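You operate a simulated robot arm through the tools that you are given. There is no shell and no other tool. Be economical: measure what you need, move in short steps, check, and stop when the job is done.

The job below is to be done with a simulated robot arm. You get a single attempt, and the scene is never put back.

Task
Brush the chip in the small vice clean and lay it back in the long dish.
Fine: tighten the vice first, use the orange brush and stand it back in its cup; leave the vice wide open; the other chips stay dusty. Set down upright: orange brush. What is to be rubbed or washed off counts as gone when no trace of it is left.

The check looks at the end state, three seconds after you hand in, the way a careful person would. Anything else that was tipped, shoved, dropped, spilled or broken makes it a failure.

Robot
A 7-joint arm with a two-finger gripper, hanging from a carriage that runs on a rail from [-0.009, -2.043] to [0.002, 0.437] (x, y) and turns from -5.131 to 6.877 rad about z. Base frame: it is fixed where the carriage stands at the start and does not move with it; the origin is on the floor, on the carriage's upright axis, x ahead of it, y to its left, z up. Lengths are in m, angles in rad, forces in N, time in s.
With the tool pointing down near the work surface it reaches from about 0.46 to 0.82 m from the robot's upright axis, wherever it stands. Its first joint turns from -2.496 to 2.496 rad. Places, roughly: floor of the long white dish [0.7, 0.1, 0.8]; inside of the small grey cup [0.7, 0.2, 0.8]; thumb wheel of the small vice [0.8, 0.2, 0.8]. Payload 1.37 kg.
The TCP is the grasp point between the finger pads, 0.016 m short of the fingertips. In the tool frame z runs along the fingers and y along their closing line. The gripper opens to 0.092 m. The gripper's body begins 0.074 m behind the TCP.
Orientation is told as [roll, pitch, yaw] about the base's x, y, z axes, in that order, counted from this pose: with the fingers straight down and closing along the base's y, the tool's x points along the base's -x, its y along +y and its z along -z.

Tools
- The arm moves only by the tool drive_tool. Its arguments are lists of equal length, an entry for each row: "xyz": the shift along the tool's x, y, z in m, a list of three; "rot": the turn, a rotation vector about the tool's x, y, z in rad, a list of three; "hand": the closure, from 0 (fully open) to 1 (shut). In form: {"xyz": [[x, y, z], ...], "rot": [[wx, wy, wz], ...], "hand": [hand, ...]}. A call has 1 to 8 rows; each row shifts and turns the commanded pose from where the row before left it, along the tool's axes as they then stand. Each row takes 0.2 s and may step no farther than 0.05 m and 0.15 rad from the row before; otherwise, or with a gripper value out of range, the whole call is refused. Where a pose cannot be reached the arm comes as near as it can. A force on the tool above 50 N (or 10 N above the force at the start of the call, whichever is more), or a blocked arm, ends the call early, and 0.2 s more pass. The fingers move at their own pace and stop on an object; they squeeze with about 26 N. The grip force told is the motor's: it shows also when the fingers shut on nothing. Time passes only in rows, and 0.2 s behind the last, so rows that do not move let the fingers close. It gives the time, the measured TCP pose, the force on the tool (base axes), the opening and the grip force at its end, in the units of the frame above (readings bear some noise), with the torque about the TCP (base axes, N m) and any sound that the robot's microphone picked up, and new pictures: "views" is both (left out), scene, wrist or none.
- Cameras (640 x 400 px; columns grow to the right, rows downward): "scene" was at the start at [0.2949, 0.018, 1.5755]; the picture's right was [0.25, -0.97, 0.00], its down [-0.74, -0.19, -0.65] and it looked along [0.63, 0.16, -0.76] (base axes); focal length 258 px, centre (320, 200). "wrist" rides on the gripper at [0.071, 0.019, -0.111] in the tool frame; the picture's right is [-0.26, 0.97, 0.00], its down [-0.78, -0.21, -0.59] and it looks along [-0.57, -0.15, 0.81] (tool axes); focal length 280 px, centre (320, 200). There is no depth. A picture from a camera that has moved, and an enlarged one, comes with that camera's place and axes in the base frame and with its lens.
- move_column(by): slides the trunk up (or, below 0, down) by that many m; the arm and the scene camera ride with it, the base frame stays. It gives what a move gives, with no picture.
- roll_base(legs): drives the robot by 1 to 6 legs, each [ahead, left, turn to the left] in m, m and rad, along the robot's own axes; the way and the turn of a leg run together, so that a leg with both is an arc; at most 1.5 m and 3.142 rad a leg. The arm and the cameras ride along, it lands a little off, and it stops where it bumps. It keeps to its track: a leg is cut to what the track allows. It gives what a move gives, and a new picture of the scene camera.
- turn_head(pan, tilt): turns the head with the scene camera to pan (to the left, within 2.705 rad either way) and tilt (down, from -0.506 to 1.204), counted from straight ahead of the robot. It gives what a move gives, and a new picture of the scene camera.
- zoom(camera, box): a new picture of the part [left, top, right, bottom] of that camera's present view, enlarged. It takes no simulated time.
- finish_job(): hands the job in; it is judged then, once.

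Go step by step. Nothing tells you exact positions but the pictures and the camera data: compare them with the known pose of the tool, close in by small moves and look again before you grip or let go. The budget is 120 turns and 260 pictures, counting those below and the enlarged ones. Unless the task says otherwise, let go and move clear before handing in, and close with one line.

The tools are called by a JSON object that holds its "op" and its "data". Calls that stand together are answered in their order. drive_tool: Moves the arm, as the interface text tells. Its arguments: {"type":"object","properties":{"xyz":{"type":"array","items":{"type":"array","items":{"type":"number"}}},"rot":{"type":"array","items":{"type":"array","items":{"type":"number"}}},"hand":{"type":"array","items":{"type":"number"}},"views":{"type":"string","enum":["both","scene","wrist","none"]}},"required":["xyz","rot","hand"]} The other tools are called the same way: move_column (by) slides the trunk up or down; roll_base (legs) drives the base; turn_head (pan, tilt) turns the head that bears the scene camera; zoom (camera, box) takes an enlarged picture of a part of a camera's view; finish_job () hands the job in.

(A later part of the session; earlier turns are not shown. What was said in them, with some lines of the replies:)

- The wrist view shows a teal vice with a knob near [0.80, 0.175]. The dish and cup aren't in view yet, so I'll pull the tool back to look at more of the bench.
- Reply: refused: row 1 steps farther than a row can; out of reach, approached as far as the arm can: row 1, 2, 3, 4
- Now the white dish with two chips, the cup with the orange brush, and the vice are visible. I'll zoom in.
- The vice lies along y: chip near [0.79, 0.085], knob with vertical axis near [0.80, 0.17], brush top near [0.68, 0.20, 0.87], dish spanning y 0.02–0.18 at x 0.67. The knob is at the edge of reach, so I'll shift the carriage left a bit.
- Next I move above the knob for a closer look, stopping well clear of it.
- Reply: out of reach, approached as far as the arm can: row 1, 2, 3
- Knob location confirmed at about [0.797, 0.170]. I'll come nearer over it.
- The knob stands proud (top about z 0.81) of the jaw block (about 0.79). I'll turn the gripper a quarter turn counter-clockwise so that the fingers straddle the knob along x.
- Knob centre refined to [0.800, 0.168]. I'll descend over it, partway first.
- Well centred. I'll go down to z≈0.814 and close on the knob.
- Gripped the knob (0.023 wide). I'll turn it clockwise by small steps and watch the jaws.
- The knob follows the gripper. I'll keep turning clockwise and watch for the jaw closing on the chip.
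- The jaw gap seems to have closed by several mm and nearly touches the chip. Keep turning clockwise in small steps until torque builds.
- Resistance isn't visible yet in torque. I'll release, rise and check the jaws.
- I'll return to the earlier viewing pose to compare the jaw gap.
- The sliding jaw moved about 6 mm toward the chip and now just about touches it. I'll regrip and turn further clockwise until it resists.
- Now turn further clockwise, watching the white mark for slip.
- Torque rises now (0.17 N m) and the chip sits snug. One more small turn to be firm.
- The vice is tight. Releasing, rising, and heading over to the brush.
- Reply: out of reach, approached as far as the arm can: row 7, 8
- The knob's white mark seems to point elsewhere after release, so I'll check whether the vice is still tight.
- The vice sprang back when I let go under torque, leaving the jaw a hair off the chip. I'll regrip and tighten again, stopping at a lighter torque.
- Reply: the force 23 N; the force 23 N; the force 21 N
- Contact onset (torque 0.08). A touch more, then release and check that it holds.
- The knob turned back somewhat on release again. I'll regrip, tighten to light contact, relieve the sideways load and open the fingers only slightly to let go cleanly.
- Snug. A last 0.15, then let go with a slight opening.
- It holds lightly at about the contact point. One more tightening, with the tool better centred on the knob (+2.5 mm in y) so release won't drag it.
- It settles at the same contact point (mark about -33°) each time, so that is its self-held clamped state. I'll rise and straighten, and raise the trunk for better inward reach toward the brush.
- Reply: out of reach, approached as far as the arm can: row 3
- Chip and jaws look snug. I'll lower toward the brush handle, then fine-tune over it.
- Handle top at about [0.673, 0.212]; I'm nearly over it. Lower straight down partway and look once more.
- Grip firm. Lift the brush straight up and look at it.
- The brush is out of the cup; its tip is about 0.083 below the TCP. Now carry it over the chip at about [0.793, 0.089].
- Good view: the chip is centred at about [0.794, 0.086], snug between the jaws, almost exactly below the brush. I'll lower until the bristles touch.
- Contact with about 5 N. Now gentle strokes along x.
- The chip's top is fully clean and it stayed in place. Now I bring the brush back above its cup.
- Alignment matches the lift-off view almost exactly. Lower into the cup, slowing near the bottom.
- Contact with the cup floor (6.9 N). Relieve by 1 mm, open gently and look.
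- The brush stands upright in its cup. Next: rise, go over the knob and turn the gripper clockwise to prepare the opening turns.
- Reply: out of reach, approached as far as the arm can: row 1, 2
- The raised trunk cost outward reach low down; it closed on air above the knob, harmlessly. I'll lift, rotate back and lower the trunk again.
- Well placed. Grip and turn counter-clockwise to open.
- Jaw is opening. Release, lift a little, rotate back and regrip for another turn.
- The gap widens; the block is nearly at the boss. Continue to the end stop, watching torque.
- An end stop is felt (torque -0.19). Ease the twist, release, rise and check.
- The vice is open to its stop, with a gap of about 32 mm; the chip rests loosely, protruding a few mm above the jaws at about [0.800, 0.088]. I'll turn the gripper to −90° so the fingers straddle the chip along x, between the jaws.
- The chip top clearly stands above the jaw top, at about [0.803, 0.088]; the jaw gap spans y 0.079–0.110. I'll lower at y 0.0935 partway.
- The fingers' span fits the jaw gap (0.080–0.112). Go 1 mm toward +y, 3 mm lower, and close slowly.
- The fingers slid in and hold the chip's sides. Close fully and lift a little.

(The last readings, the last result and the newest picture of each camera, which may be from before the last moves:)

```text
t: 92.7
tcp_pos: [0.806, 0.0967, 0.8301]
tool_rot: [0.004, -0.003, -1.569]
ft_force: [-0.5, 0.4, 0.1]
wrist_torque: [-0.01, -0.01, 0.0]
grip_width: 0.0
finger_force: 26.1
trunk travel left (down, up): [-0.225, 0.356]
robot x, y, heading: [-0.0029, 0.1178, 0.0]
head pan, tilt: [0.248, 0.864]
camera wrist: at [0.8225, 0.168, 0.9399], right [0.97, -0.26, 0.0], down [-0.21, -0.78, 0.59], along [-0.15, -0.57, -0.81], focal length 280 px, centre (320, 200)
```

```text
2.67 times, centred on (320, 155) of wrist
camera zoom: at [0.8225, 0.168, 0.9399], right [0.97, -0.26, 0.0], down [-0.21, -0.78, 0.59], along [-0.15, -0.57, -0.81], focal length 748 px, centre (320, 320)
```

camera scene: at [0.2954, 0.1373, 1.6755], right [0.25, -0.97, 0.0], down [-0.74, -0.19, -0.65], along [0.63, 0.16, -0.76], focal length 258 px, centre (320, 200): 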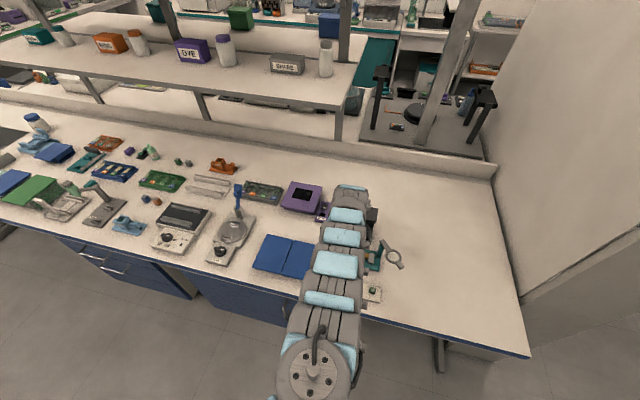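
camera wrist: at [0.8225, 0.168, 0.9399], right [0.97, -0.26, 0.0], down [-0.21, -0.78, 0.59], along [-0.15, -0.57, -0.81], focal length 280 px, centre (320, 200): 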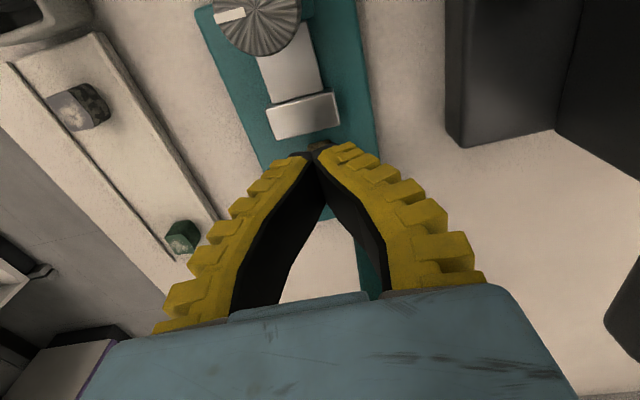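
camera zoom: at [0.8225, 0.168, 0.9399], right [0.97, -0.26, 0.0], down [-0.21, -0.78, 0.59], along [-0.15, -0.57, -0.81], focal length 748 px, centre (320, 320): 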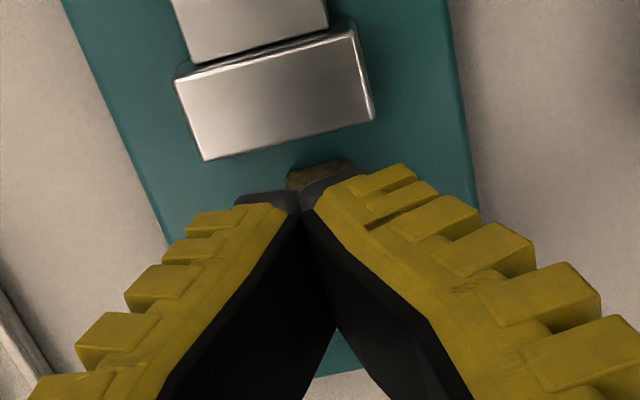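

The fingers slid off the chip and shut on nothing; it still appears in the vice. I'll raise, open and inspect it.

{"op": "drive_tool", "data": {"xyz": [[0, 0, -0.03], [0, 0, 0], [0, 0, 0], [0, 0, 0]], "rot": [[0, 0, 0], [0, 0, 0], [0, 0, 0], [0, 0, 0]], "hand": [1, 0.6, 0.4, 0.4], "views": "wrist"}}

{"op": "zoom", "data": {"camera": "wrist", "box": [240, 60, 400, 160]}}

```text
t: 93.7
tcp_pos: [0.805, 0.097, 0.8608]
tool_rot: [0.004, -0.003, -1.568]
ft_force: [0.1, 0.2, 0.8]
wrist_torque: [0.0, -0.01, 0.02]
grip_width: 0.058
finger_force: 1.6
trunk travel left (down, up): [-0.225, 0.356]
robot x, y, heading: [0.0031, 0.1217, -0.002]
head pan, tilt: [0.248, 0.864]
camera wrist: at [0.8224, 0.1676, 0.9702], right [0.97, -0.26, 0.0], down [-0.21, -0.78, 0.59], along [-0.15, -0.57, -0.81], focal length 280 px, centre (320, 200)
```

wrist: 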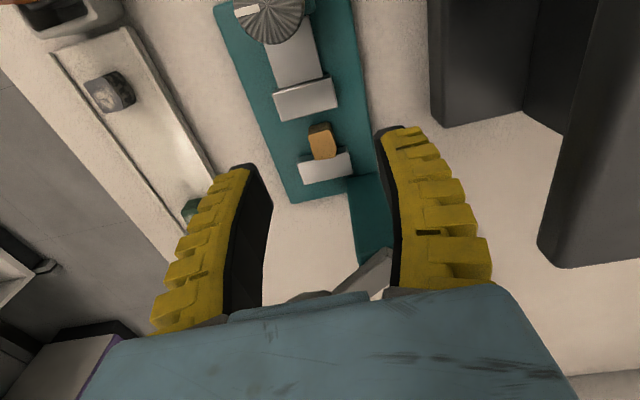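

```text
4.00 times, centred on (320, 110) of wrist
camera zoom: at [0.8224, 0.1676, 0.9702], right [0.97, -0.26, 0.0], down [-0.21, -0.78, 0.59], along [-0.15, -0.57, -0.81], focal length 1122 px, centre (320, 560)
```

zoom: 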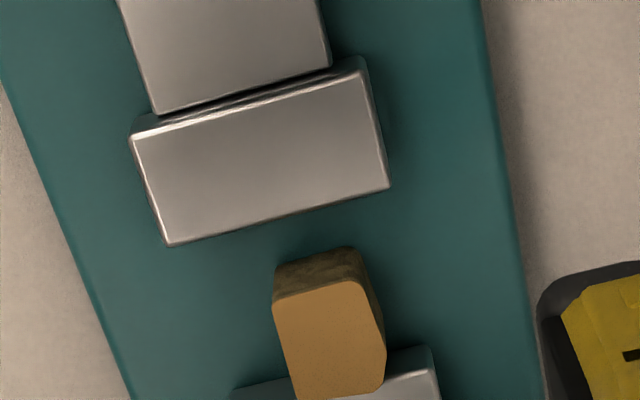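

The chip is untouched in its place. I gripped it too high; I'll go lower, until the tips nearly reach the vice base, then grip and check before lifting.

{"op": "drive_tool", "data": {"xyz": [[0, 0, 0.03], [0, 0, 0.026], [0, 0, 0.003], [0, 0, 0]], "rot": [[0, 0, 0], [0, 0, 0], [0, 0, 0], [0, 0, 0]], "hand": [0.4, 0.4, 0.55, 0.65], "views": "none"}}

{"op": "drive_tool", "data": {"xyz": [[0, 0, 0.003], [0, 0, 0.002], [0, 0, 0]], "rot": [[0, 0, 0], [0, 0, 0], [0, 0, 0]], "hand": [0.65, 0.65, 0.65], "views": "wrist"}}

{"op": "zoom", "data": {"camera": "wrist", "box": [200, 80, 440, 230]}}

```text
t: 94.7
tcp_pos: [0.8048, 0.0952, 0.8013]
tool_rot: [0.003, -0.002, -1.569]
ft_force: [-0.3, 0.2, 0.5]
wrist_torque: [0.02, -0.02, -0.01]
grip_width: 0.0359
finger_force: 2.7
trunk travel left (down, up): [-0.225, 0.356]
robot x, y, heading: [0.0008, 0.1206, -0.003]
head pan, tilt: [0.248, 0.864]
```

```text
t: 95.5
tcp_pos: [0.8041, 0.0916, 0.7962]
tool_rot: [0.003, -0.004, -1.572]
ft_force: [-0.1, -7.8, 0.8]
wrist_torque: [-0.07, -0.02, 0.18]
grip_width: 0.0353
finger_force: 2.1
trunk travel left (down, up): [-0.225, 0.356]
robot x, y, heading: [0.0041, 0.1201, -0.002]
head pan, tilt: [0.248, 0.864]
camera wrist: at [0.8218, 0.1637, 0.9053], right [0.97, -0.26, 0.0], down [-0.21, -0.78, 0.59], along [-0.15, -0.57, -0.81], focal length 280 px, centre (320, 200)
```

wrist: 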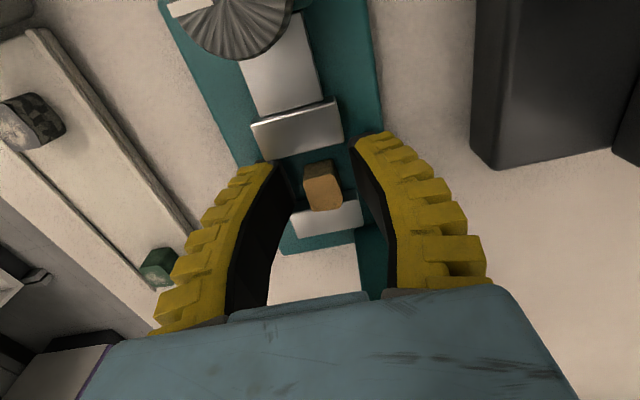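

```text
2.67 times, centred on (320, 155) of wrist
camera zoom: at [0.8218, 0.1637, 0.9053], right [0.97, -0.26, 0.0], down [-0.21, -0.78, 0.59], along [-0.15, -0.57, -0.81], focal length 748 px, centre (320, 320)
```

zoom: 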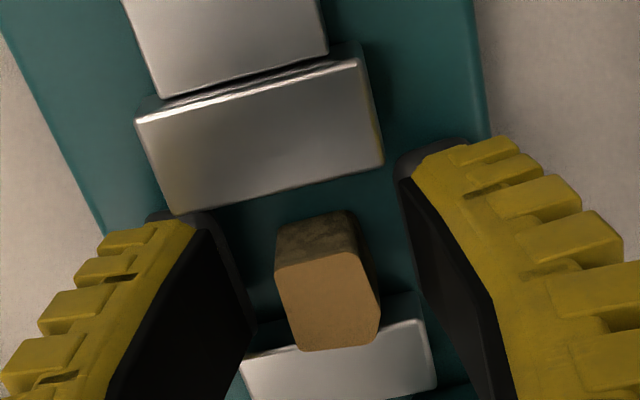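

A finger rubs the sliding jaw (−7.8 N in y). Shift 3 mm toward −y to centre in the gap.

{"op": "drive_tool", "data": {"xyz": [[-0.003, 0, 0], [0, 0, 0]], "rot": [[0, 0, 0], [0, 0, 0]], "hand": [0.65, 0.65], "views": "none"}}

```text
t: 96.1
tcp_pos: [0.8034, 0.0916, 0.7954]
tool_rot: [0.002, -0.002, -1.568]
ft_force: [0.9, -3.8, -0.4]
wrist_torque: [-0.05, -0.02, 0.06]
grip_width: 0.0358
finger_force: 2.3
trunk travel left (down, up): [-0.225, 0.356]
robot x, y, heading: [0.0003, 0.1206, -0.002]
head pan, tilt: [0.248, 0.864]
```

{"op": "drive_tool", "data": {"xyz": [[-0.002, 0, 0], [0, 0, 0]], "rot": [[0, 0, 0], [0, 0, 0]], "hand": [0.65, 0.65], "views": "none"}}

{"op": "drive_tool", "data": {"xyz": [[0, 0, 0], [0, 0, 0], [0, 0, 0], [0, 0, 0]], "rot": [[0, 0, 0], [0, 0, 0], [0, 0, 0], [0, 0, 0]], "hand": [0.85, 1, 1, 1], "views": "wrist"}}

{"op": "zoom", "data": {"camera": "wrist", "box": [200, 80, 440, 230]}}

```text
t: 96.7
tcp_pos: [0.8033, 0.0908, 0.7956]
tool_rot: [0.004, -0.001, -1.568]
ft_force: [0.2, 0.1, 0.5]
wrist_torque: [-0.02, -0.03, -0.02]
grip_width: 0.0359
finger_force: 2.7
trunk travel left (down, up): [-0.225, 0.356]
robot x, y, heading: [-0.0026, 0.1213, 0.0]
head pan, tilt: [0.248, 0.864]
```

```text
t: 97.7
tcp_pos: [0.8061, 0.0911, 0.7965]
tool_rot: [0.004, -0.002, -1.569]
ft_force: [-2.0, -0.1, 8.6]
wrist_torque: [-0.02, 0.01, 0.01]
grip_width: 0.0079
finger_force: 25.7
trunk travel left (down, up): [-0.225, 0.356]
robot x, y, heading: [-0.0008, 0.1218, -0.001]
head pan, tilt: [0.248, 0.864]
camera wrist: at [0.8224, 0.162, 0.9064], right [0.97, -0.26, 0.0], down [-0.21, -0.78, 0.59], along [-0.15, -0.57, -0.81], focal length 280 px, centre (320, 200)
```

wrist: 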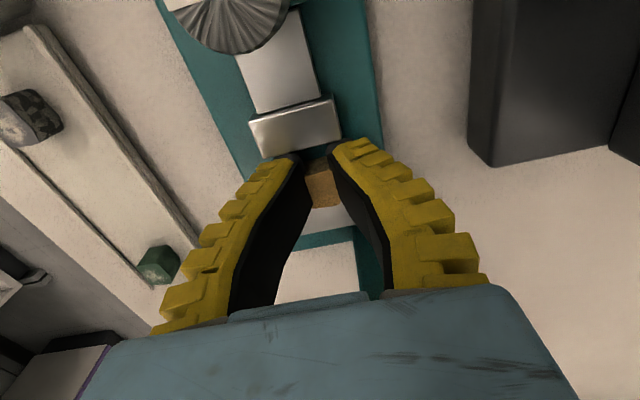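

```text
2.67 times, centred on (320, 155) of wrist
camera zoom: at [0.8224, 0.162, 0.9064], right [0.97, -0.26, 0.0], down [-0.21, -0.78, 0.59], along [-0.15, -0.57, -0.81], focal length 748 px, centre (320, 320)
```

zoom: 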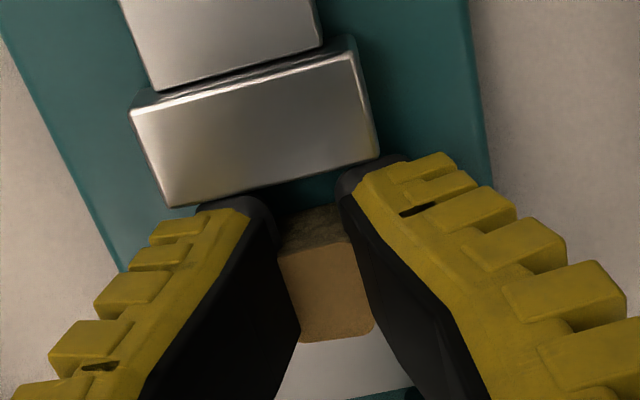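

Now it holds (opening 0.008, like the brush grip). Lift in small steps and check.

{"op": "drive_tool", "data": {"xyz": [[0, 0, -0.004], [0, 0, -0.006], [0, 0, 0]], "rot": [[0, 0, 0], [0, 0, 0], [0, 0, 0]], "hand": [1, 1, 1], "views": "none"}}

{"op": "drive_tool", "data": {"xyz": [[0, 0, -0.02], [0, 0, -0.03], [0, 0, -0.03]], "rot": [[0, 0, 0], [0, 0, 0], [0, 0, 0]], "hand": [1, 1, 1], "views": "wrist"}}

{"op": "zoom", "data": {"camera": "wrist", "box": [200, 80, 440, 230]}}

```text
t: 98.5
tcp_pos: [0.8053, 0.0897, 0.8059]
tool_rot: [0.002, -0.004, -1.568]
ft_force: [-0.9, 0.4, -0.6]
wrist_torque: [0.0, 0.01, 0.0]
grip_width: 0.006
finger_force: 25.8
trunk travel left (down, up): [-0.225, 0.356]
robot x, y, heading: [0.0041, 0.1179, -0.002]
head pan, tilt: [0.248, 0.864]
```

```text
t: 99.3
tcp_pos: [0.806, 0.0913, 0.8886]
tool_rot: [0.003, -0.002, -1.569]
ft_force: [-0.1, 0.8, 0.5]
wrist_torque: [-0.04, -0.03, 0.0]
grip_width: 0.0003
finger_force: 25.8
trunk travel left (down, up): [-0.225, 0.356]
robot x, y, heading: [-0.0029, 0.1213, 0.003]
head pan, tilt: [0.248, 0.864]
camera wrist: at [0.8219, 0.1627, 0.9977], right [0.97, -0.26, 0.0], down [-0.21, -0.78, 0.59], along [-0.15, -0.57, -0.81], focal length 280 px, centre (320, 200)
```

wrist: 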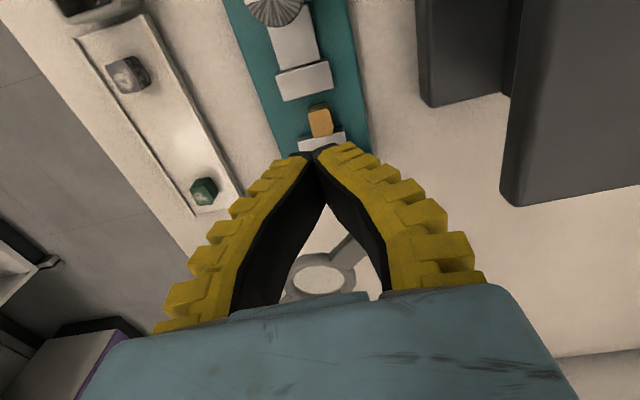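

```text
2.67 times, centred on (320, 155) of wrist
camera zoom: at [0.8219, 0.1627, 0.9977], right [0.97, -0.26, 0.0], down [-0.21, -0.78, 0.59], along [-0.15, -0.57, -0.81], focal length 748 px, centre (320, 320)
```

zoom: 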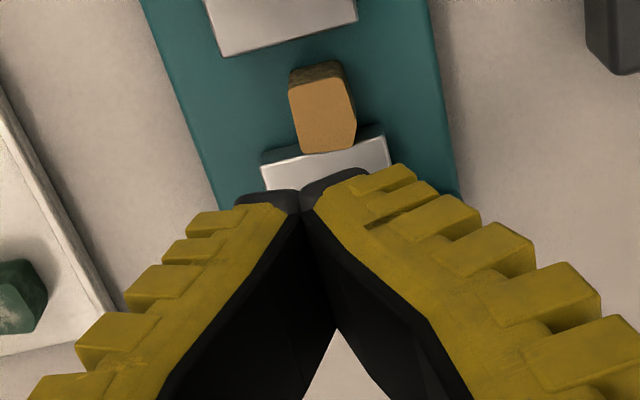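

The full-force squeeze bends the fingertips and ejects the small chip downward. I'll try a gentle squeeze instead, which barely bends them, at the lowest height.

{"op": "drive_tool", "data": {"xyz": [[0, 0, 0], [0, 0, 0], [0, 0, 0.04], [0, 0, 0.04], [0, 0, 0.008], [0, 0, 0.004], [0, 0, 0]], "rot": [[0, 0, 0], [0, 0, 0], [0, 0, 0], [0, 0, 0], [0, 0, 0], [0, 0, 0], [0, 0, 0]], "hand": [0.7, 0.6, 0.6, 0.6, 0.6, 0.6, 0.6], "views": "none"}}

{"op": "drive_tool", "data": {"xyz": [[0, 0, 0.002], [0, 0, 0]], "rot": [[0, 0, 0], [0, 0, 0]], "hand": [0.65, 0.65], "views": "none"}}

```text
t: 100.9
tcp_pos: [0.8042, 0.0905, 0.7927]
tool_rot: [0.004, -0.004, -1.569]
ft_force: [-0.4, 0.5, -0.1]
wrist_torque: [0.01, 0.03, 0.01]
grip_width: 0.0402
finger_force: 2.5
trunk travel left (down, up): [-0.225, 0.356]
robot x, y, heading: [-0.0029, 0.1204, 0.002]
head pan, tilt: [0.248, 0.864]
```

```text
t: 101.5
tcp_pos: [0.8037, 0.0911, 0.7905]
tool_rot: [0.005, -0.002, -1.57]
ft_force: [1.2, 0.3, -0.6]
wrist_torque: [0.02, 0.01, -0.03]
grip_width: 0.0356
finger_force: 2.6
trunk travel left (down, up): [-0.225, 0.356]
robot x, y, heading: [-0.0024, 0.1212, 0.0]
head pan, tilt: [0.248, 0.864]
```

No contact yet at 0.7905; keep feeling downward.

{"op": "drive_tool", "data": {"xyz": [[0, 0, 0.002], [0, 0, 0]], "rot": [[0, 0, 0], [0, 0, 0]], "hand": [0.65, 0.65], "views": "none"}}

{"op": "drive_tool", "data": {"xyz": [[0, 0, 0.002], [0, 0, 0]], "rot": [[0, 0, 0], [0, 0, 0]], "hand": [0.65, 0.65], "views": "none"}}

```text
t: 102.1
tcp_pos: [0.8053, 0.0915, 0.7896]
tool_rot: [0.003, 0.0, -1.57]
ft_force: [0.2, -0.3, 0.9]
wrist_torque: [-0.03, 0.01, -0.01]
grip_width: 0.0362
finger_force: 2.6
trunk travel left (down, up): [-0.225, 0.356]
robot x, y, heading: [0.0047, 0.1197, 0.001]
head pan, tilt: [0.248, 0.864]
```

```text
t: 102.7
tcp_pos: [0.8061, 0.09, 0.7901]
tool_rot: [0.005, -0.002, -1.57]
ft_force: [-7.0, -0.7, 20.4]
wrist_torque: [0.03, 0.47, -0.08]
grip_width: 0.0326
finger_force: 1.7
trunk travel left (down, up): [-0.225, 0.356]
robot x, y, heading: [0.0015, 0.119, 0.002]
head pan, tilt: [0.248, 0.864]
```

Touched the base. Back off 2.5 mm and squeeze gently.

{"op": "drive_tool", "data": {"xyz": [[0, 0, -0.0025], [0, 0, 0], [0, 0, 0], [0, 0, 0]], "rot": [[0, 0, 0], [0, 0, 0], [0, 0, 0], [0, 0, 0]], "hand": [0.65, 0.8, 0.86, 0.86], "views": "none"}}

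{"op": "drive_tool", "data": {"xyz": [[0, 0, 0], [0, 0, 0], [0, 0, 0]], "rot": [[0, 0, 0], [0, 0, 0], [0, 0, 0]], "hand": [0.9, 0.92, 0.92], "views": "wrist"}}

```text
t: 103.7
tcp_pos: [0.8035, 0.09, 0.7903]
tool_rot: [0.002, 0.0, -1.569]
ft_force: [-13.0, -0.6, 14.5]
wrist_torque: [-0.01, 0.46, 0.02]
grip_width: 0.0223
finger_force: 8.4
trunk travel left (down, up): [-0.225, 0.356]
robot x, y, heading: [-0.003, 0.1195, -0.001]
head pan, tilt: [0.248, 0.864]
```

```text
t: 104.5
tcp_pos: [0.8053, 0.0915, 0.7901]
tool_rot: [0.004, -0.003, -1.568]
ft_force: [-0.3, 0.7, 3.4]
wrist_torque: [0.0, 0.0, -0.02]
grip_width: 0.0082
finger_force: 25.7
trunk travel left (down, up): [-0.225, 0.356]
robot x, y, heading: [-0.0017, 0.1186, -0.002]
head pan, tilt: [0.248, 0.864]
camera wrist: at [0.8221, 0.1623, 0.9006], right [0.97, -0.26, 0.0], down [-0.21, -0.78, 0.59], along [-0.15, -0.57, -0.81], focal length 280 px, centre (320, 200)
```

wrist: 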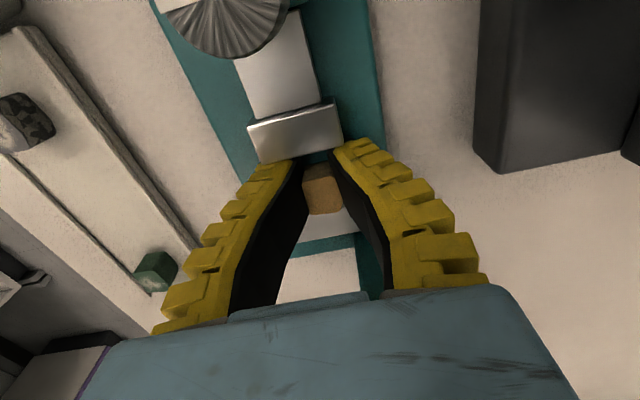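

{"op": "drive_tool", "data": {"xyz": [[0, 0, -0.005], [0, 0, -0.005], [0, 0, 0]], "rot": [[0, 0, 0], [0, 0, 0], [0, 0, 0]], "hand": [0.92, 0.92, 0.92], "views": "wrist"}}

{"op": "zoom", "data": {"camera": "wrist", "box": [200, 80, 440, 230]}}

```text
t: 105.3
tcp_pos: [0.8042, 0.0915, 0.8015]
tool_rot: [0.003, -0.002, -1.569]
ft_force: [-0.4, -0.3, -0.6]
wrist_torque: [-0.02, -0.01, -0.01]
grip_width: 0.0117
finger_force: 5.5
trunk travel left (down, up): [-0.225, 0.356]
robot x, y, heading: [-0.0008, 0.1232, -0.004]
head pan, tilt: [0.248, 0.864]
camera wrist: at [0.8221, 0.1626, 0.9111], right [0.97, -0.26, 0.0], down [-0.21, -0.78, 0.59], along [-0.15, -0.57, -0.81], focal length 280 px, centre (320, 200)
```

wrist: 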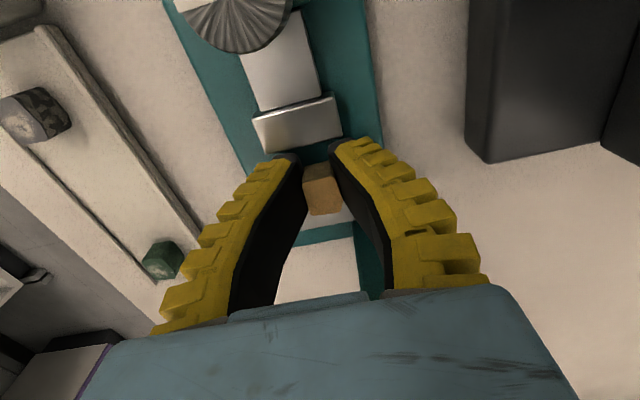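

```text
2.67 times, centred on (320, 155) of wrist
camera zoom: at [0.8221, 0.1626, 0.9111], right [0.97, -0.26, 0.0], down [-0.21, -0.78, 0.59], along [-0.15, -0.57, -0.81], focal length 748 px, centre (320, 320)
```

zoom: 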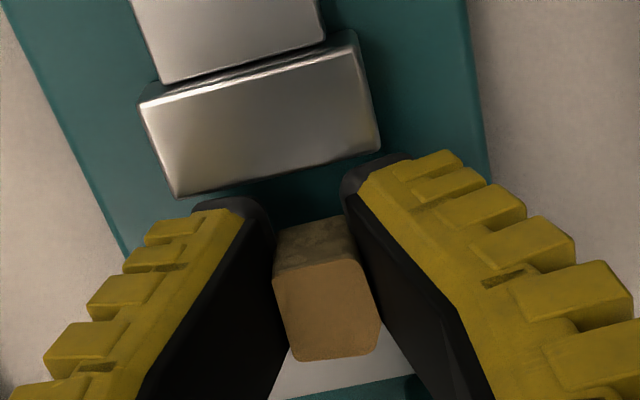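

This time the chip came up with a light 5.5 N grip. Continue lifting gently.

{"op": "drive_tool", "data": {"xyz": [[0, 0, -0.015], [0, 0, -0.015], [0, 0, -0.02], [0, 0, -0.02], [0, 0, -0.02], [0, 0, 0]], "rot": [[0, 0, 0], [0, 0, 0], [0, 0, 0], [0, 0, 0], [0, 0, 0], [0, 0, 0]], "hand": [0.92, 0.92, 0.92, 0.92, 0.92, 0.92], "views": "wrist"}}

{"op": "zoom", "data": {"camera": "wrist", "box": [200, 80, 440, 230]}}

```text
t: 106.7
tcp_pos: [0.8052, 0.0907, 0.8914]
tool_rot: [0.003, -0.002, -1.57]
ft_force: [0.1, -0.4, -0.6]
wrist_torque: [0.02, 0.01, 0.0]
grip_width: 0.0114
finger_force: 5.7
trunk travel left (down, up): [-0.225, 0.356]
robot x, y, heading: [0.0017, 0.1177, -0.0]
head pan, tilt: [0.248, 0.864]
camera wrist: at [0.8219, 0.1627, 1.001], right [0.97, -0.26, 0.0], down [-0.21, -0.78, 0.59], along [-0.15, -0.57, -0.81], focal length 280 px, centre (320, 200)
```

wrist: 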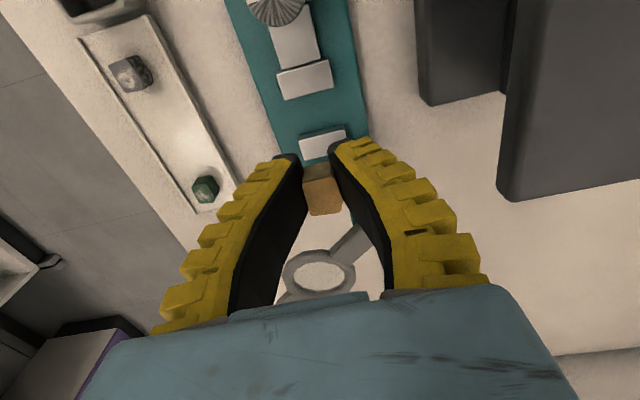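

```text
2.67 times, centred on (320, 155) of wrist
camera zoom: at [0.8219, 0.1627, 1.001], right [0.97, -0.26, 0.0], down [-0.21, -0.78, 0.59], along [-0.15, -0.57, -0.81], focal length 748 px, centre (320, 320)
```

zoom: 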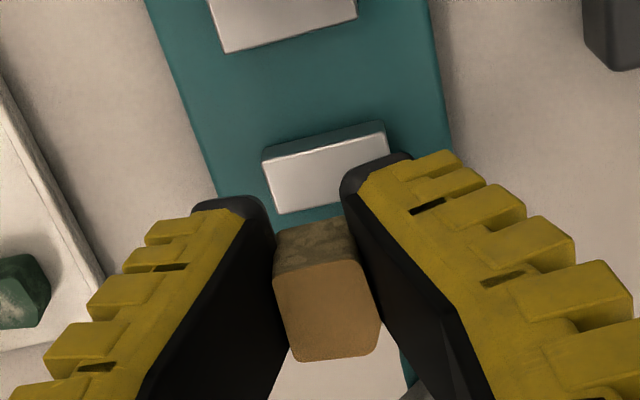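

The chip is held. The dish spans x 0.656–0.709, y 0.03–0.18, with the other chips near y 0.05 and 0.155; the free spot is about [0.682, 0.102]. I carry it there and turn the gripper to yaw 0.

{"op": "drive_tool", "data": {"xyz": [[0.0035, -0.031, 0.005], [0.0035, -0.031, 0.01], [0.0035, -0.031, 0.01], [0.0, -0.03, 0.005], [0, 0, 0], [0, 0, 0], [0, 0, 0], [0, 0, 0]], "rot": [[0, 0, 0], [0, 0, 0], [0, 0, 0], [0, 0, 0], [0, 0, -0.15], [0, 0, -0.15], [0, 0, -0.15], [0, 0, -0.15]], "hand": [0.92, 0.92, 0.92, 0.92, 0.92, 0.92, 0.92, 0.92], "views": "none"}}

{"op": "drive_tool", "data": {"xyz": [[0, 0, 0], [0, 0, 0], [0, 0, 0], [0, 0, 0], [0, 0, 0], [0, 0, 0], [0, 0, 0]], "rot": [[0, 0, -0.15], [0, 0, -0.15], [0, 0, -0.15], [0, 0, -0.15], [0, 0, -0.15], [0, 0, -0.15], [0, 0, -0.07]], "hand": [0.92, 0.92, 0.92, 0.92, 0.92, 0.92, 0.92], "views": "wrist"}}

{"op": "zoom", "data": {"camera": "wrist", "box": [160, 30, 480, 230]}}

```text
t: 108.5
tcp_pos: [0.7112, 0.1006, 0.8472]
tool_rot: [0.002, -0.001, -0.968]
ft_force: [-0.6, 0.3, -1.0]
wrist_torque: [-0.02, 0.02, -0.03]
grip_width: 0.0114
finger_force: 5.4
out of reach, approached as far as the arm can: row 3, 4
trunk travel left (down, up): [-0.225, 0.356]
robot x, y, heading: [-0.0003, 0.1157, -0.002]
head pan, tilt: [0.248, 0.864]
```

```text
t: 110.1
tcp_pos: [0.7099, 0.1017, 0.8468]
tool_rot: [-0.002, -0.001, 0.0]
ft_force: [0.1, -0.7, 0.5]
wrist_torque: [0.01, 0.01, 0.02]
grip_width: 0.0115
finger_force: 5.4
trunk travel left (down, up): [-0.225, 0.356]
robot x, y, heading: [-0.0003, 0.1207, -0.003]
head pan, tilt: [0.248, 0.864]
camera wrist: at [0.6381, 0.12, 0.9569], right [0.26, 0.97, 0.0], down [0.78, -0.21, 0.59], along [0.57, -0.15, -0.81], focal length 280 px, centre (320, 200)
```

wrist: 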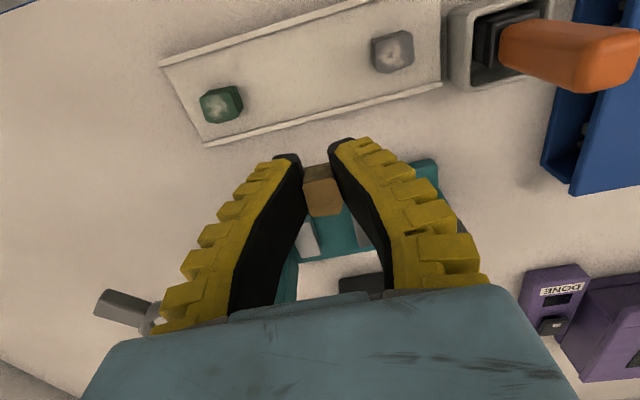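

```text
2.00 times, centred on (320, 130) of wrist
camera zoom: at [0.6381, 0.12, 0.9569], right [0.26, 0.97, 0.0], down [0.78, -0.21, 0.59], along [0.57, -0.15, -0.81], focal length 561 px, centre (320, 340)
```

zoom: 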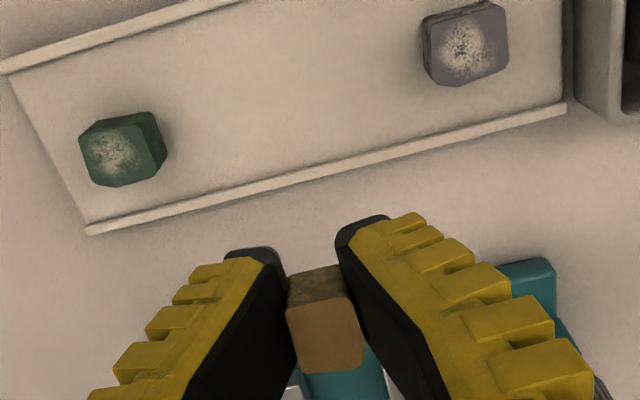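

The inner reach is limited at this trunk height; I raise the trunk 0.1 and then move inward and down toward about [0.674, 0.101].

{"op": "move_column", "data": {"by": 0.1}}

{"op": "drive_tool", "data": {"xyz": [[0.012, 0, 0.03], [0.012, 0, 0.03], [0.011, 0, 0.03], [0, 0, 0]], "rot": [[0, 0, 0], [0, 0, 0], [0, 0, 0], [0, 0, 0]], "hand": [0.92, 0.92, 0.92, 0.92], "views": "wrist"}}

{"op": "zoom", "data": {"camera": "wrist", "box": [160, 30, 480, 230]}}

```text
t: 111.4
tcp_pos: [0.7107, 0.0998, 0.9471]
tool_rot: [-0.001, -0.002, 0.0]
ft_force: [-0.5, -0.3, 0.5]
wrist_torque: [-0.04, -0.04, 0.0]
grip_width: 0.011
finger_force: 22.2
trunk travel left (down, up): [-0.325, 0.256]
robot x, y, heading: [0.0032, 0.1198, -0.002]
head pan, tilt: [0.248, 0.864]
```

```text
t: 112.4
tcp_pos: [0.6748, 0.1, 0.8572]
tool_rot: [-0.002, -0.002, 0.0]
ft_force: [0.2, 0.8, 0.3]
wrist_torque: [0.01, -0.02, 0.0]
grip_width: 0.011
finger_force: 22.6
trunk travel left (down, up): [-0.325, 0.256]
robot x, y, heading: [0.0023, 0.117, -0.005]
head pan, tilt: [0.248, 0.864]
camera wrist: at [0.6032, 0.1199, 0.9669], right [0.26, 0.96, 0.0], down [0.78, -0.21, 0.59], along [0.57, -0.16, -0.81], focal length 280 px, centre (320, 200)
```

wrist: 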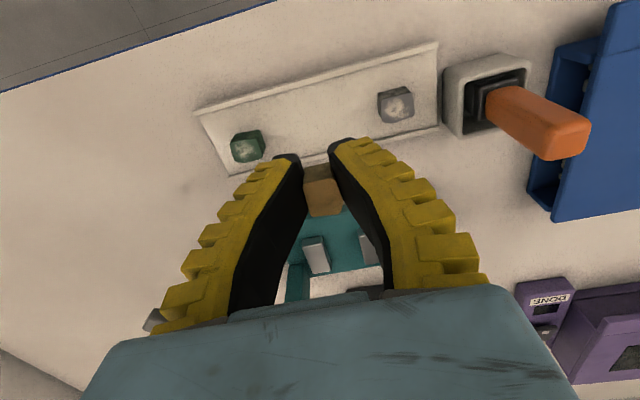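

```text
2.00 times, centred on (320, 130) of wrist
camera zoom: at [0.6032, 0.1199, 0.9669], right [0.26, 0.96, 0.0], down [0.78, -0.21, 0.59], along [0.57, -0.16, -0.81], focal length 561 px, centre (320, 340)
```

zoom: 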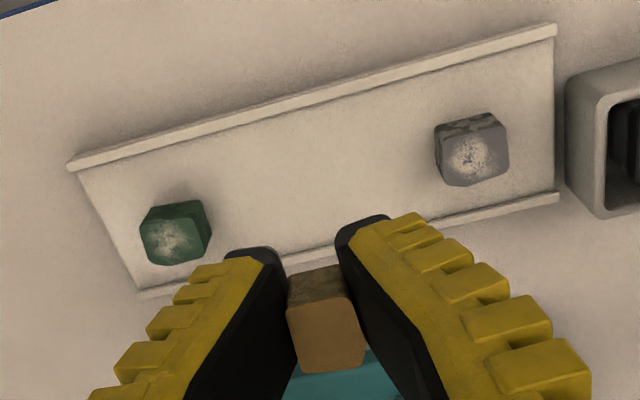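

The dish centre line is x≈0.670; the free spot is y≈0.099. Small correction and lower toward the floor.

{"op": "drive_tool", "data": {"xyz": [[0.004, -0.001, 0.03], [0, 0, 0.02], [0, 0, 0.008], [0, 0, 0]], "rot": [[0, 0, 0], [0, 0, 0], [0, 0, 0], [0, 0, 0]], "hand": [0.92, 0.92, 0.92, 0.92], "views": "wrist"}}

{"op": "zoom", "data": {"camera": "wrist", "box": [160, 60, 480, 260]}}

```text
t: 113.4
tcp_pos: [0.6725, 0.1004, 0.7986]
tool_rot: [-0.003, -0.001, 0.001]
ft_force: [-0.1, -0.6, -0.1]
wrist_torque: [0.02, 0.02, 0.04]
grip_width: 0.0112
finger_force: 22.4
trunk travel left (down, up): [-0.325, 0.256]
robot x, y, heading: [0.0026, 0.1239, 0.003]
head pan, tilt: [0.248, 0.864]
camera wrist: at [0.5997, 0.1195, 0.9084], right [0.26, 0.96, 0.0], down [0.78, -0.21, 0.59], along [0.57, -0.16, -0.81], focal length 280 px, centre (320, 200)
```

wrist: 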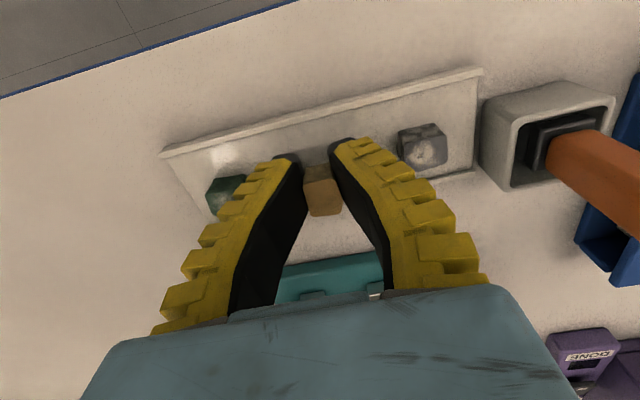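

```text
2.00 times, centred on (320, 160) of wrist
camera zoom: at [0.5997, 0.1195, 0.9084], right [0.26, 0.96, 0.0], down [0.78, -0.21, 0.59], along [0.57, -0.16, -0.81], focal length 561 px, centre (320, 280)
```

zoom: 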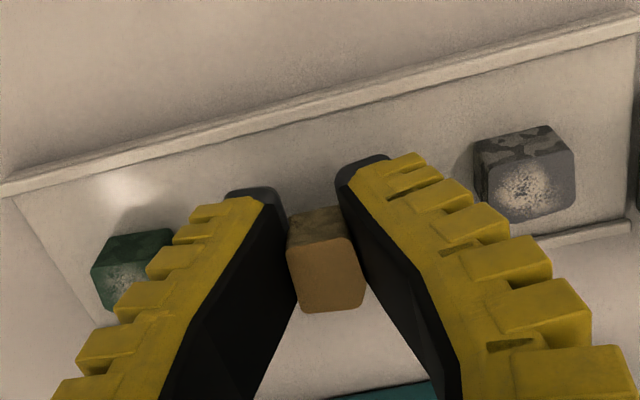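

{"op": "drive_tool", "data": {"xyz": [[0.003, 0.001, 0.004], [0, 0, 0.004], [0, 0, 0]], "rot": [[0, 0, 0], [0, 0, 0], [0, 0, 0]], "hand": [0.92, 0.92, 0.92], "views": "none"}}

{"op": "drive_tool", "data": {"xyz": [[0, 0, 0.002], [0, 0, 0]], "rot": [[0, 0, 0], [0, 0, 0]], "hand": [0.92, 0.92], "views": "none"}}

{"op": "drive_tool", "data": {"xyz": [[0, 0, 0.002], [0, 0, 0]], "rot": [[0, 0, 0], [0, 0, 0]], "hand": [0.92, 0.92], "views": "wrist"}}

```text
t: 114.2
tcp_pos: [0.6682, 0.1009, 0.7906]
tool_rot: [-0.002, -0.002, 0.0]
ft_force: [-0.5, -0.3, -0.1]
wrist_torque: [-0.02, 0.0, 0.0]
grip_width: 0.0112
finger_force: 22.6
trunk travel left (down, up): [-0.325, 0.256]
robot x, y, heading: [-0.0006, 0.1214, -0.005]
head pan, tilt: [0.248, 0.864]
```

```text
t: 114.8
tcp_pos: [0.6677, 0.1005, 0.789]
tool_rot: [-0.001, -0.002, -0.002]
ft_force: [0.7, -0.5, -1.0]
wrist_torque: [0.0, 0.01, -0.02]
grip_width: 0.011
finger_force: 22.4
trunk travel left (down, up): [-0.325, 0.256]
robot x, y, heading: [0.0041, 0.1218, -0.0]
head pan, tilt: [0.248, 0.864]
```

```text
t: 115.4
tcp_pos: [0.6692, 0.1001, 0.7867]
tool_rot: [-0.001, -0.002, -0.001]
ft_force: [-0.4, 0.1, -0.3]
wrist_torque: [0.02, 0.03, 0.02]
grip_width: 0.0111
finger_force: 22.9
trunk travel left (down, up): [-0.325, 0.256]
robot x, y, heading: [0.0011, 0.1178, -0.001]
head pan, tilt: [0.248, 0.864]
camera wrist: at [0.5965, 0.12, 0.8962], right [0.26, 0.97, 0.0], down [0.78, -0.21, 0.59], along [0.57, -0.16, -0.81], focal length 280 px, centre (320, 200)
```

wrist: 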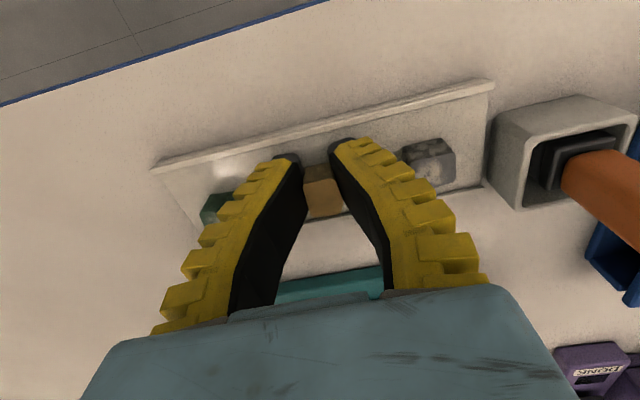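

{"op": "drive_tool", "data": {"xyz": [[0, 0, 0.002], [0, 0, 0]], "rot": [[0, 0, 0], [0, 0, 0]], "hand": [0.92, 0.92], "views": "none"}}

{"op": "drive_tool", "data": {"xyz": [[0, 0, 0.002], [0, 0, 0]], "rot": [[0, 0, 0], [0, 0, 0]], "hand": [0.92, 0.92], "views": "none"}}

```text
t: 116.0
tcp_pos: [0.6697, 0.0998, 0.7841]
tool_rot: [-0.002, -0.001, 0.001]
ft_force: [0.3, -0.1, -0.1]
wrist_torque: [-0.01, 0.02, 0.0]
grip_width: 0.0118
finger_force: 5.4
trunk travel left (down, up): [-0.325, 0.256]
robot x, y, heading: [-0.0011, 0.1197, 0.002]
head pan, tilt: [0.248, 0.864]
```

```text
t: 116.6
tcp_pos: [0.6701, 0.1, 0.7831]
tool_rot: [-0.003, -0.002, 0.001]
ft_force: [-3.3, 0.2, 11.3]
wrist_torque: [0.0, 0.04, 0.02]
grip_width: 0.0093
finger_force: 26.5
trunk travel left (down, up): [-0.325, 0.256]
robot x, y, heading: [0.004, 0.1173, 0.001]
head pan, tilt: [0.248, 0.864]
```

Contact with the dish floor. Ease up 1.5 mm and open just enough to let go.

{"op": "drive_tool", "data": {"xyz": [[0, 0, -0.0015], [0, 0, 0], [0, 0, 0], [0, 0, 0]], "rot": [[0, 0, 0], [0, 0, 0], [0, 0, 0], [0, 0, 0]], "hand": [0.9, 0.8, 0.7, 0.68], "views": "wrist"}}

{"op": "zoom", "data": {"camera": "wrist", "box": [160, 60, 480, 260]}}

```text
t: 117.6
tcp_pos: [0.6691, 0.1004, 0.7838]
tool_rot: [-0.002, -0.003, -0.002]
ft_force: [0.7, 0.0, 0.0]
wrist_torque: [0.03, -0.02, -0.02]
grip_width: 0.0332
finger_force: 2.6
trunk travel left (down, up): [-0.325, 0.256]
robot x, y, heading: [0.0022, 0.1196, 0.002]
head pan, tilt: [0.248, 0.864]
camera wrist: at [0.5964, 0.1198, 0.8941], right [0.26, 0.97, 0.0], down [0.78, -0.21, 0.59], along [0.57, -0.16, -0.81], focal length 280 px, centre (320, 200)
```

wrist: 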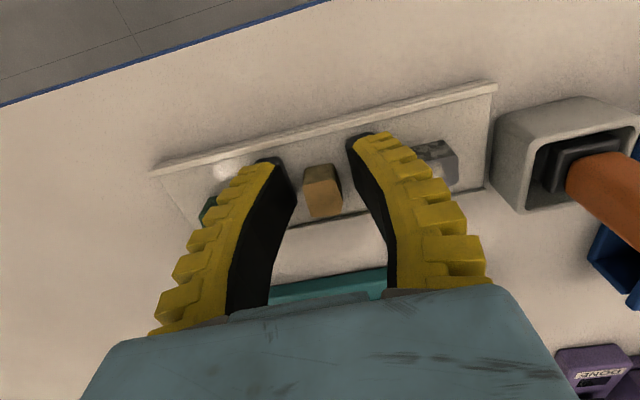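

```text
2.00 times, centred on (320, 160) of wrist
camera zoom: at [0.5964, 0.1198, 0.8941], right [0.26, 0.97, 0.0], down [0.78, -0.21, 0.59], along [0.57, -0.16, -0.81], focal length 561 px, centre (320, 280)
```

zoom: 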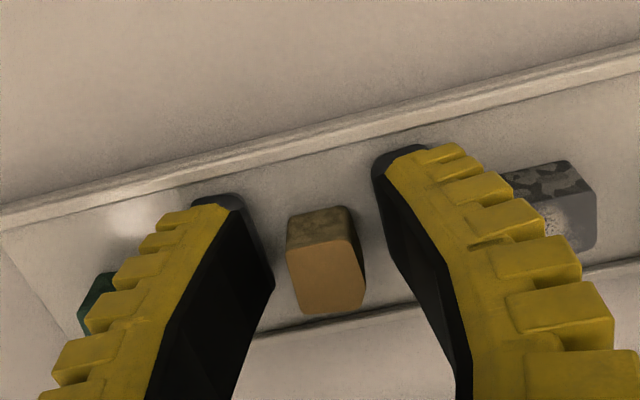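

The chip stands on the dish floor. Rise clear and inspect everything.

{"op": "drive_tool", "data": {"xyz": [[0, 0, -0.02], [0, 0, -0.04], [0, 0, -0.04], [-0.03, 0.01, -0.03], [-0.03, 0.01, 0]], "rot": [[0, 0, 0], [0, 0, 0], [0, 0, 0], [0, 0, 0], [0, 0, 0]], "hand": [0.68, 0.68, 0.5, 0.4, 0.4], "views": "wrist"}}

{"op": "zoom", "data": {"camera": "wrist", "box": [140, 0, 400, 180]}}

```text
t: 118.8
tcp_pos: [0.7285, 0.1198, 0.9059]
tool_rot: [-0.001, -0.002, 0.003]
ft_force: [-0.6, -0.1, -0.5]
wrist_torque: [-0.03, 0.03, 0.02]
grip_width: 0.0581
finger_force: 2.5
out of reach, approached as far as the arm can: row 3
trunk travel left (down, up): [-0.325, 0.256]
robot x, y, heading: [0.0003, 0.1206, 0.002]
head pan, tilt: [0.248, 0.864]
camera wrist: at [0.6561, 0.1397, 1.0157], right [0.26, 0.97, 0.0], down [0.78, -0.21, 0.59], along [0.57, -0.15, -0.81], focal length 280 px, centre (320, 200)
```

wrist: 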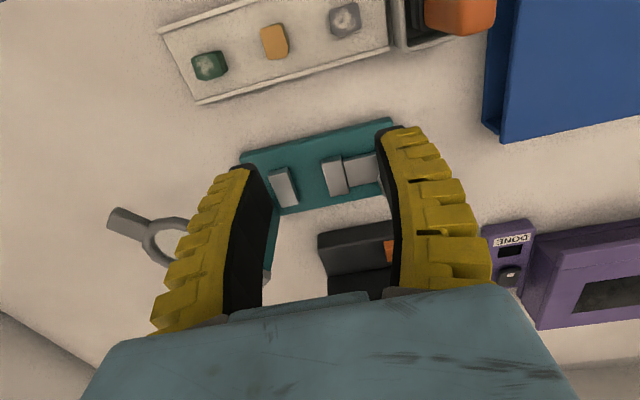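

```text
2.22 times, centred on (270, 90) of wrist
camera zoom: at [0.6561, 0.1397, 1.0157], right [0.26, 0.97, 0.0], down [0.78, -0.21, 0.59], along [0.57, -0.15, -0.81], focal length 623 px, centre (431, 444)
```

zoom: 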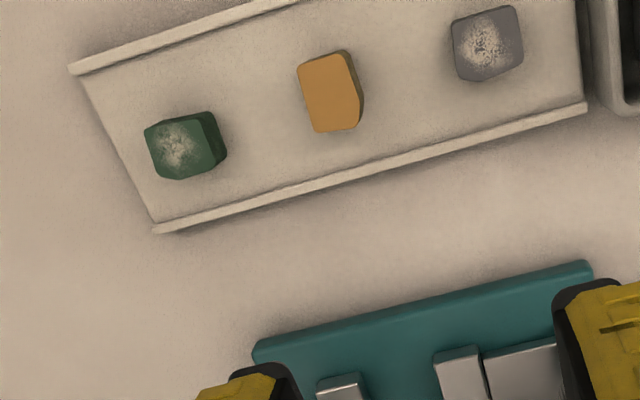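

The clean chip lies in the dish between the two still-dusty ones. I'll back off upward and take a last look at the vice, cup and dish.

{"op": "drive_tool", "data": {"xyz": [[-0.03, 0.0, -0.04], [-0.03, 0.0, -0.04], [0, 0.0, -0.045], [0, 0.0, -0.045]], "rot": [[0, 0, 0], [0, 0, 0], [0, 0, 0], [0, 0, 0]], "hand": [0, 0, 0, 0], "views": "wrist"}}

{"op": "drive_tool", "data": {"xyz": [[0.045, 0.0, 0], [0.045, 0.0, 0], [0, 0, 0]], "rot": [[0, 0, 0], [0, 0, 0], [0, 0, 0]], "hand": [0, 0, 0], "views": "wrist"}}

{"op": "zoom", "data": {"camera": "wrist", "box": [160, 20, 440, 195]}}

```text
t: 119.8
tcp_pos: [0.7886, 0.1188, 1.0768]
tool_rot: [-0.003, -0.004, 0.0]
ft_force: [-0.1, 0.6, 1.2]
wrist_torque: [0.04, -0.03, 0.01]
grip_width: 0.0918
finger_force: 0.2
trunk travel left (down, up): [-0.325, 0.256]
robot x, y, heading: [0.0006, 0.1202, -0.002]
head pan, tilt: [0.248, 0.864]
camera wrist: at [0.7163, 0.1375, 1.1861], right [0.26, 0.96, 0.0], down [0.78, -0.21, 0.59], along [0.57, -0.16, -0.81], focal length 280 px, centre (320, 200)
```

wrist: 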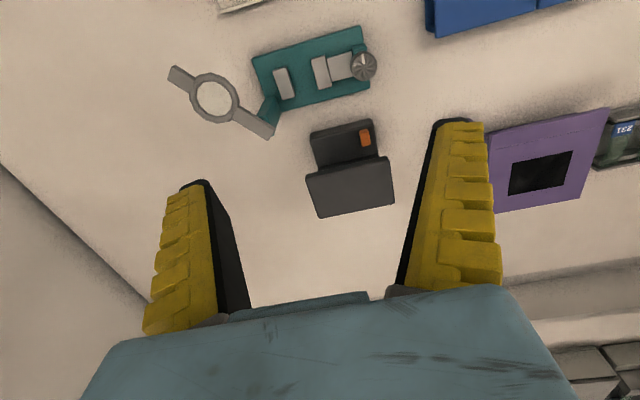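

```text
t: 120.6
tcp_pos: [0.7433, 0.1205, 1.0728]
tool_rot: [-0.003, 0.001, 0.001]
ft_force: [-0.5, 0.6, 0.1]
wrist_torque: [0.01, 0.03, -0.04]
grip_width: 0.0919
finger_force: 0.1
out of reach, approached as far as the arm can: row 2
trunk travel left (down, up): [-0.325, 0.256]
robot x, y, heading: [0.0006, 0.1203, 0.001]
head pan, tilt: [0.248, 0.864]
camera wrist: at [0.6708, 0.141, 1.183], right [0.26, 0.97, 0.0], down [0.78, -0.21, 0.59], along [0.57, -0.16, -0.81], focal length 280 px, centre (320, 200)
```

wrist: 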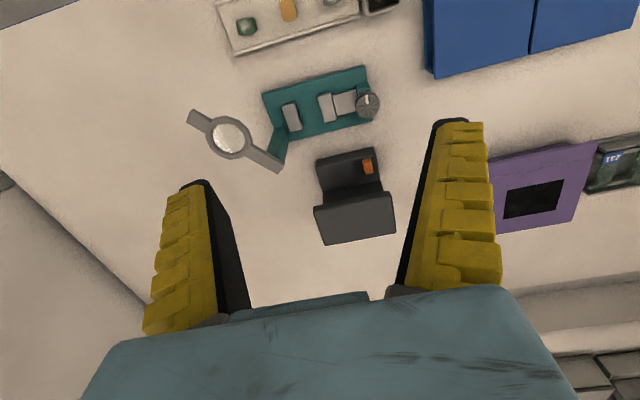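

```text
2.29 times, centred on (300, 108) of wrist
camera zoom: at [0.6708, 0.141, 1.183], right [0.26, 0.97, 0.0], down [0.78, -0.21, 0.59], along [0.57, -0.16, -0.81], focal length 641 px, centre (366, 411)
```

zoom: 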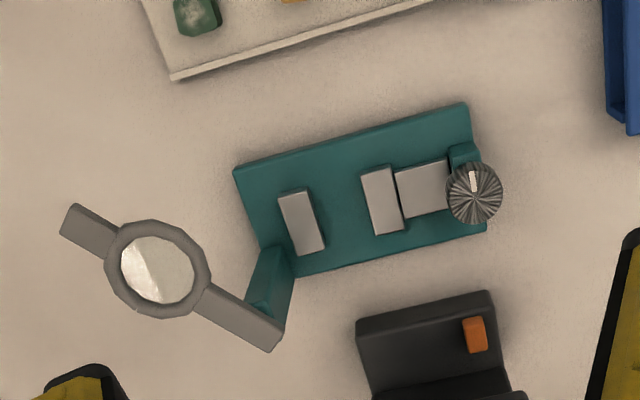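

The vice is fully open with its block against the knob boss. The brush stands in its cup, the clean chip is in the dish and nothing else has moved, so I'm handing in.

{"op": "finish_job", "data": {}}

```text
The job is handed in.
```

I handed the job in: the chip is brushed clean and back in the long dish between the two dusty ones, the orange brush stands upright in its cup, and the vice is open to its stop. I tightened the vice first, but the knob turned back a little each time I let go, so it held the chip only lightly; the chip stayed in the jaws during brushing.
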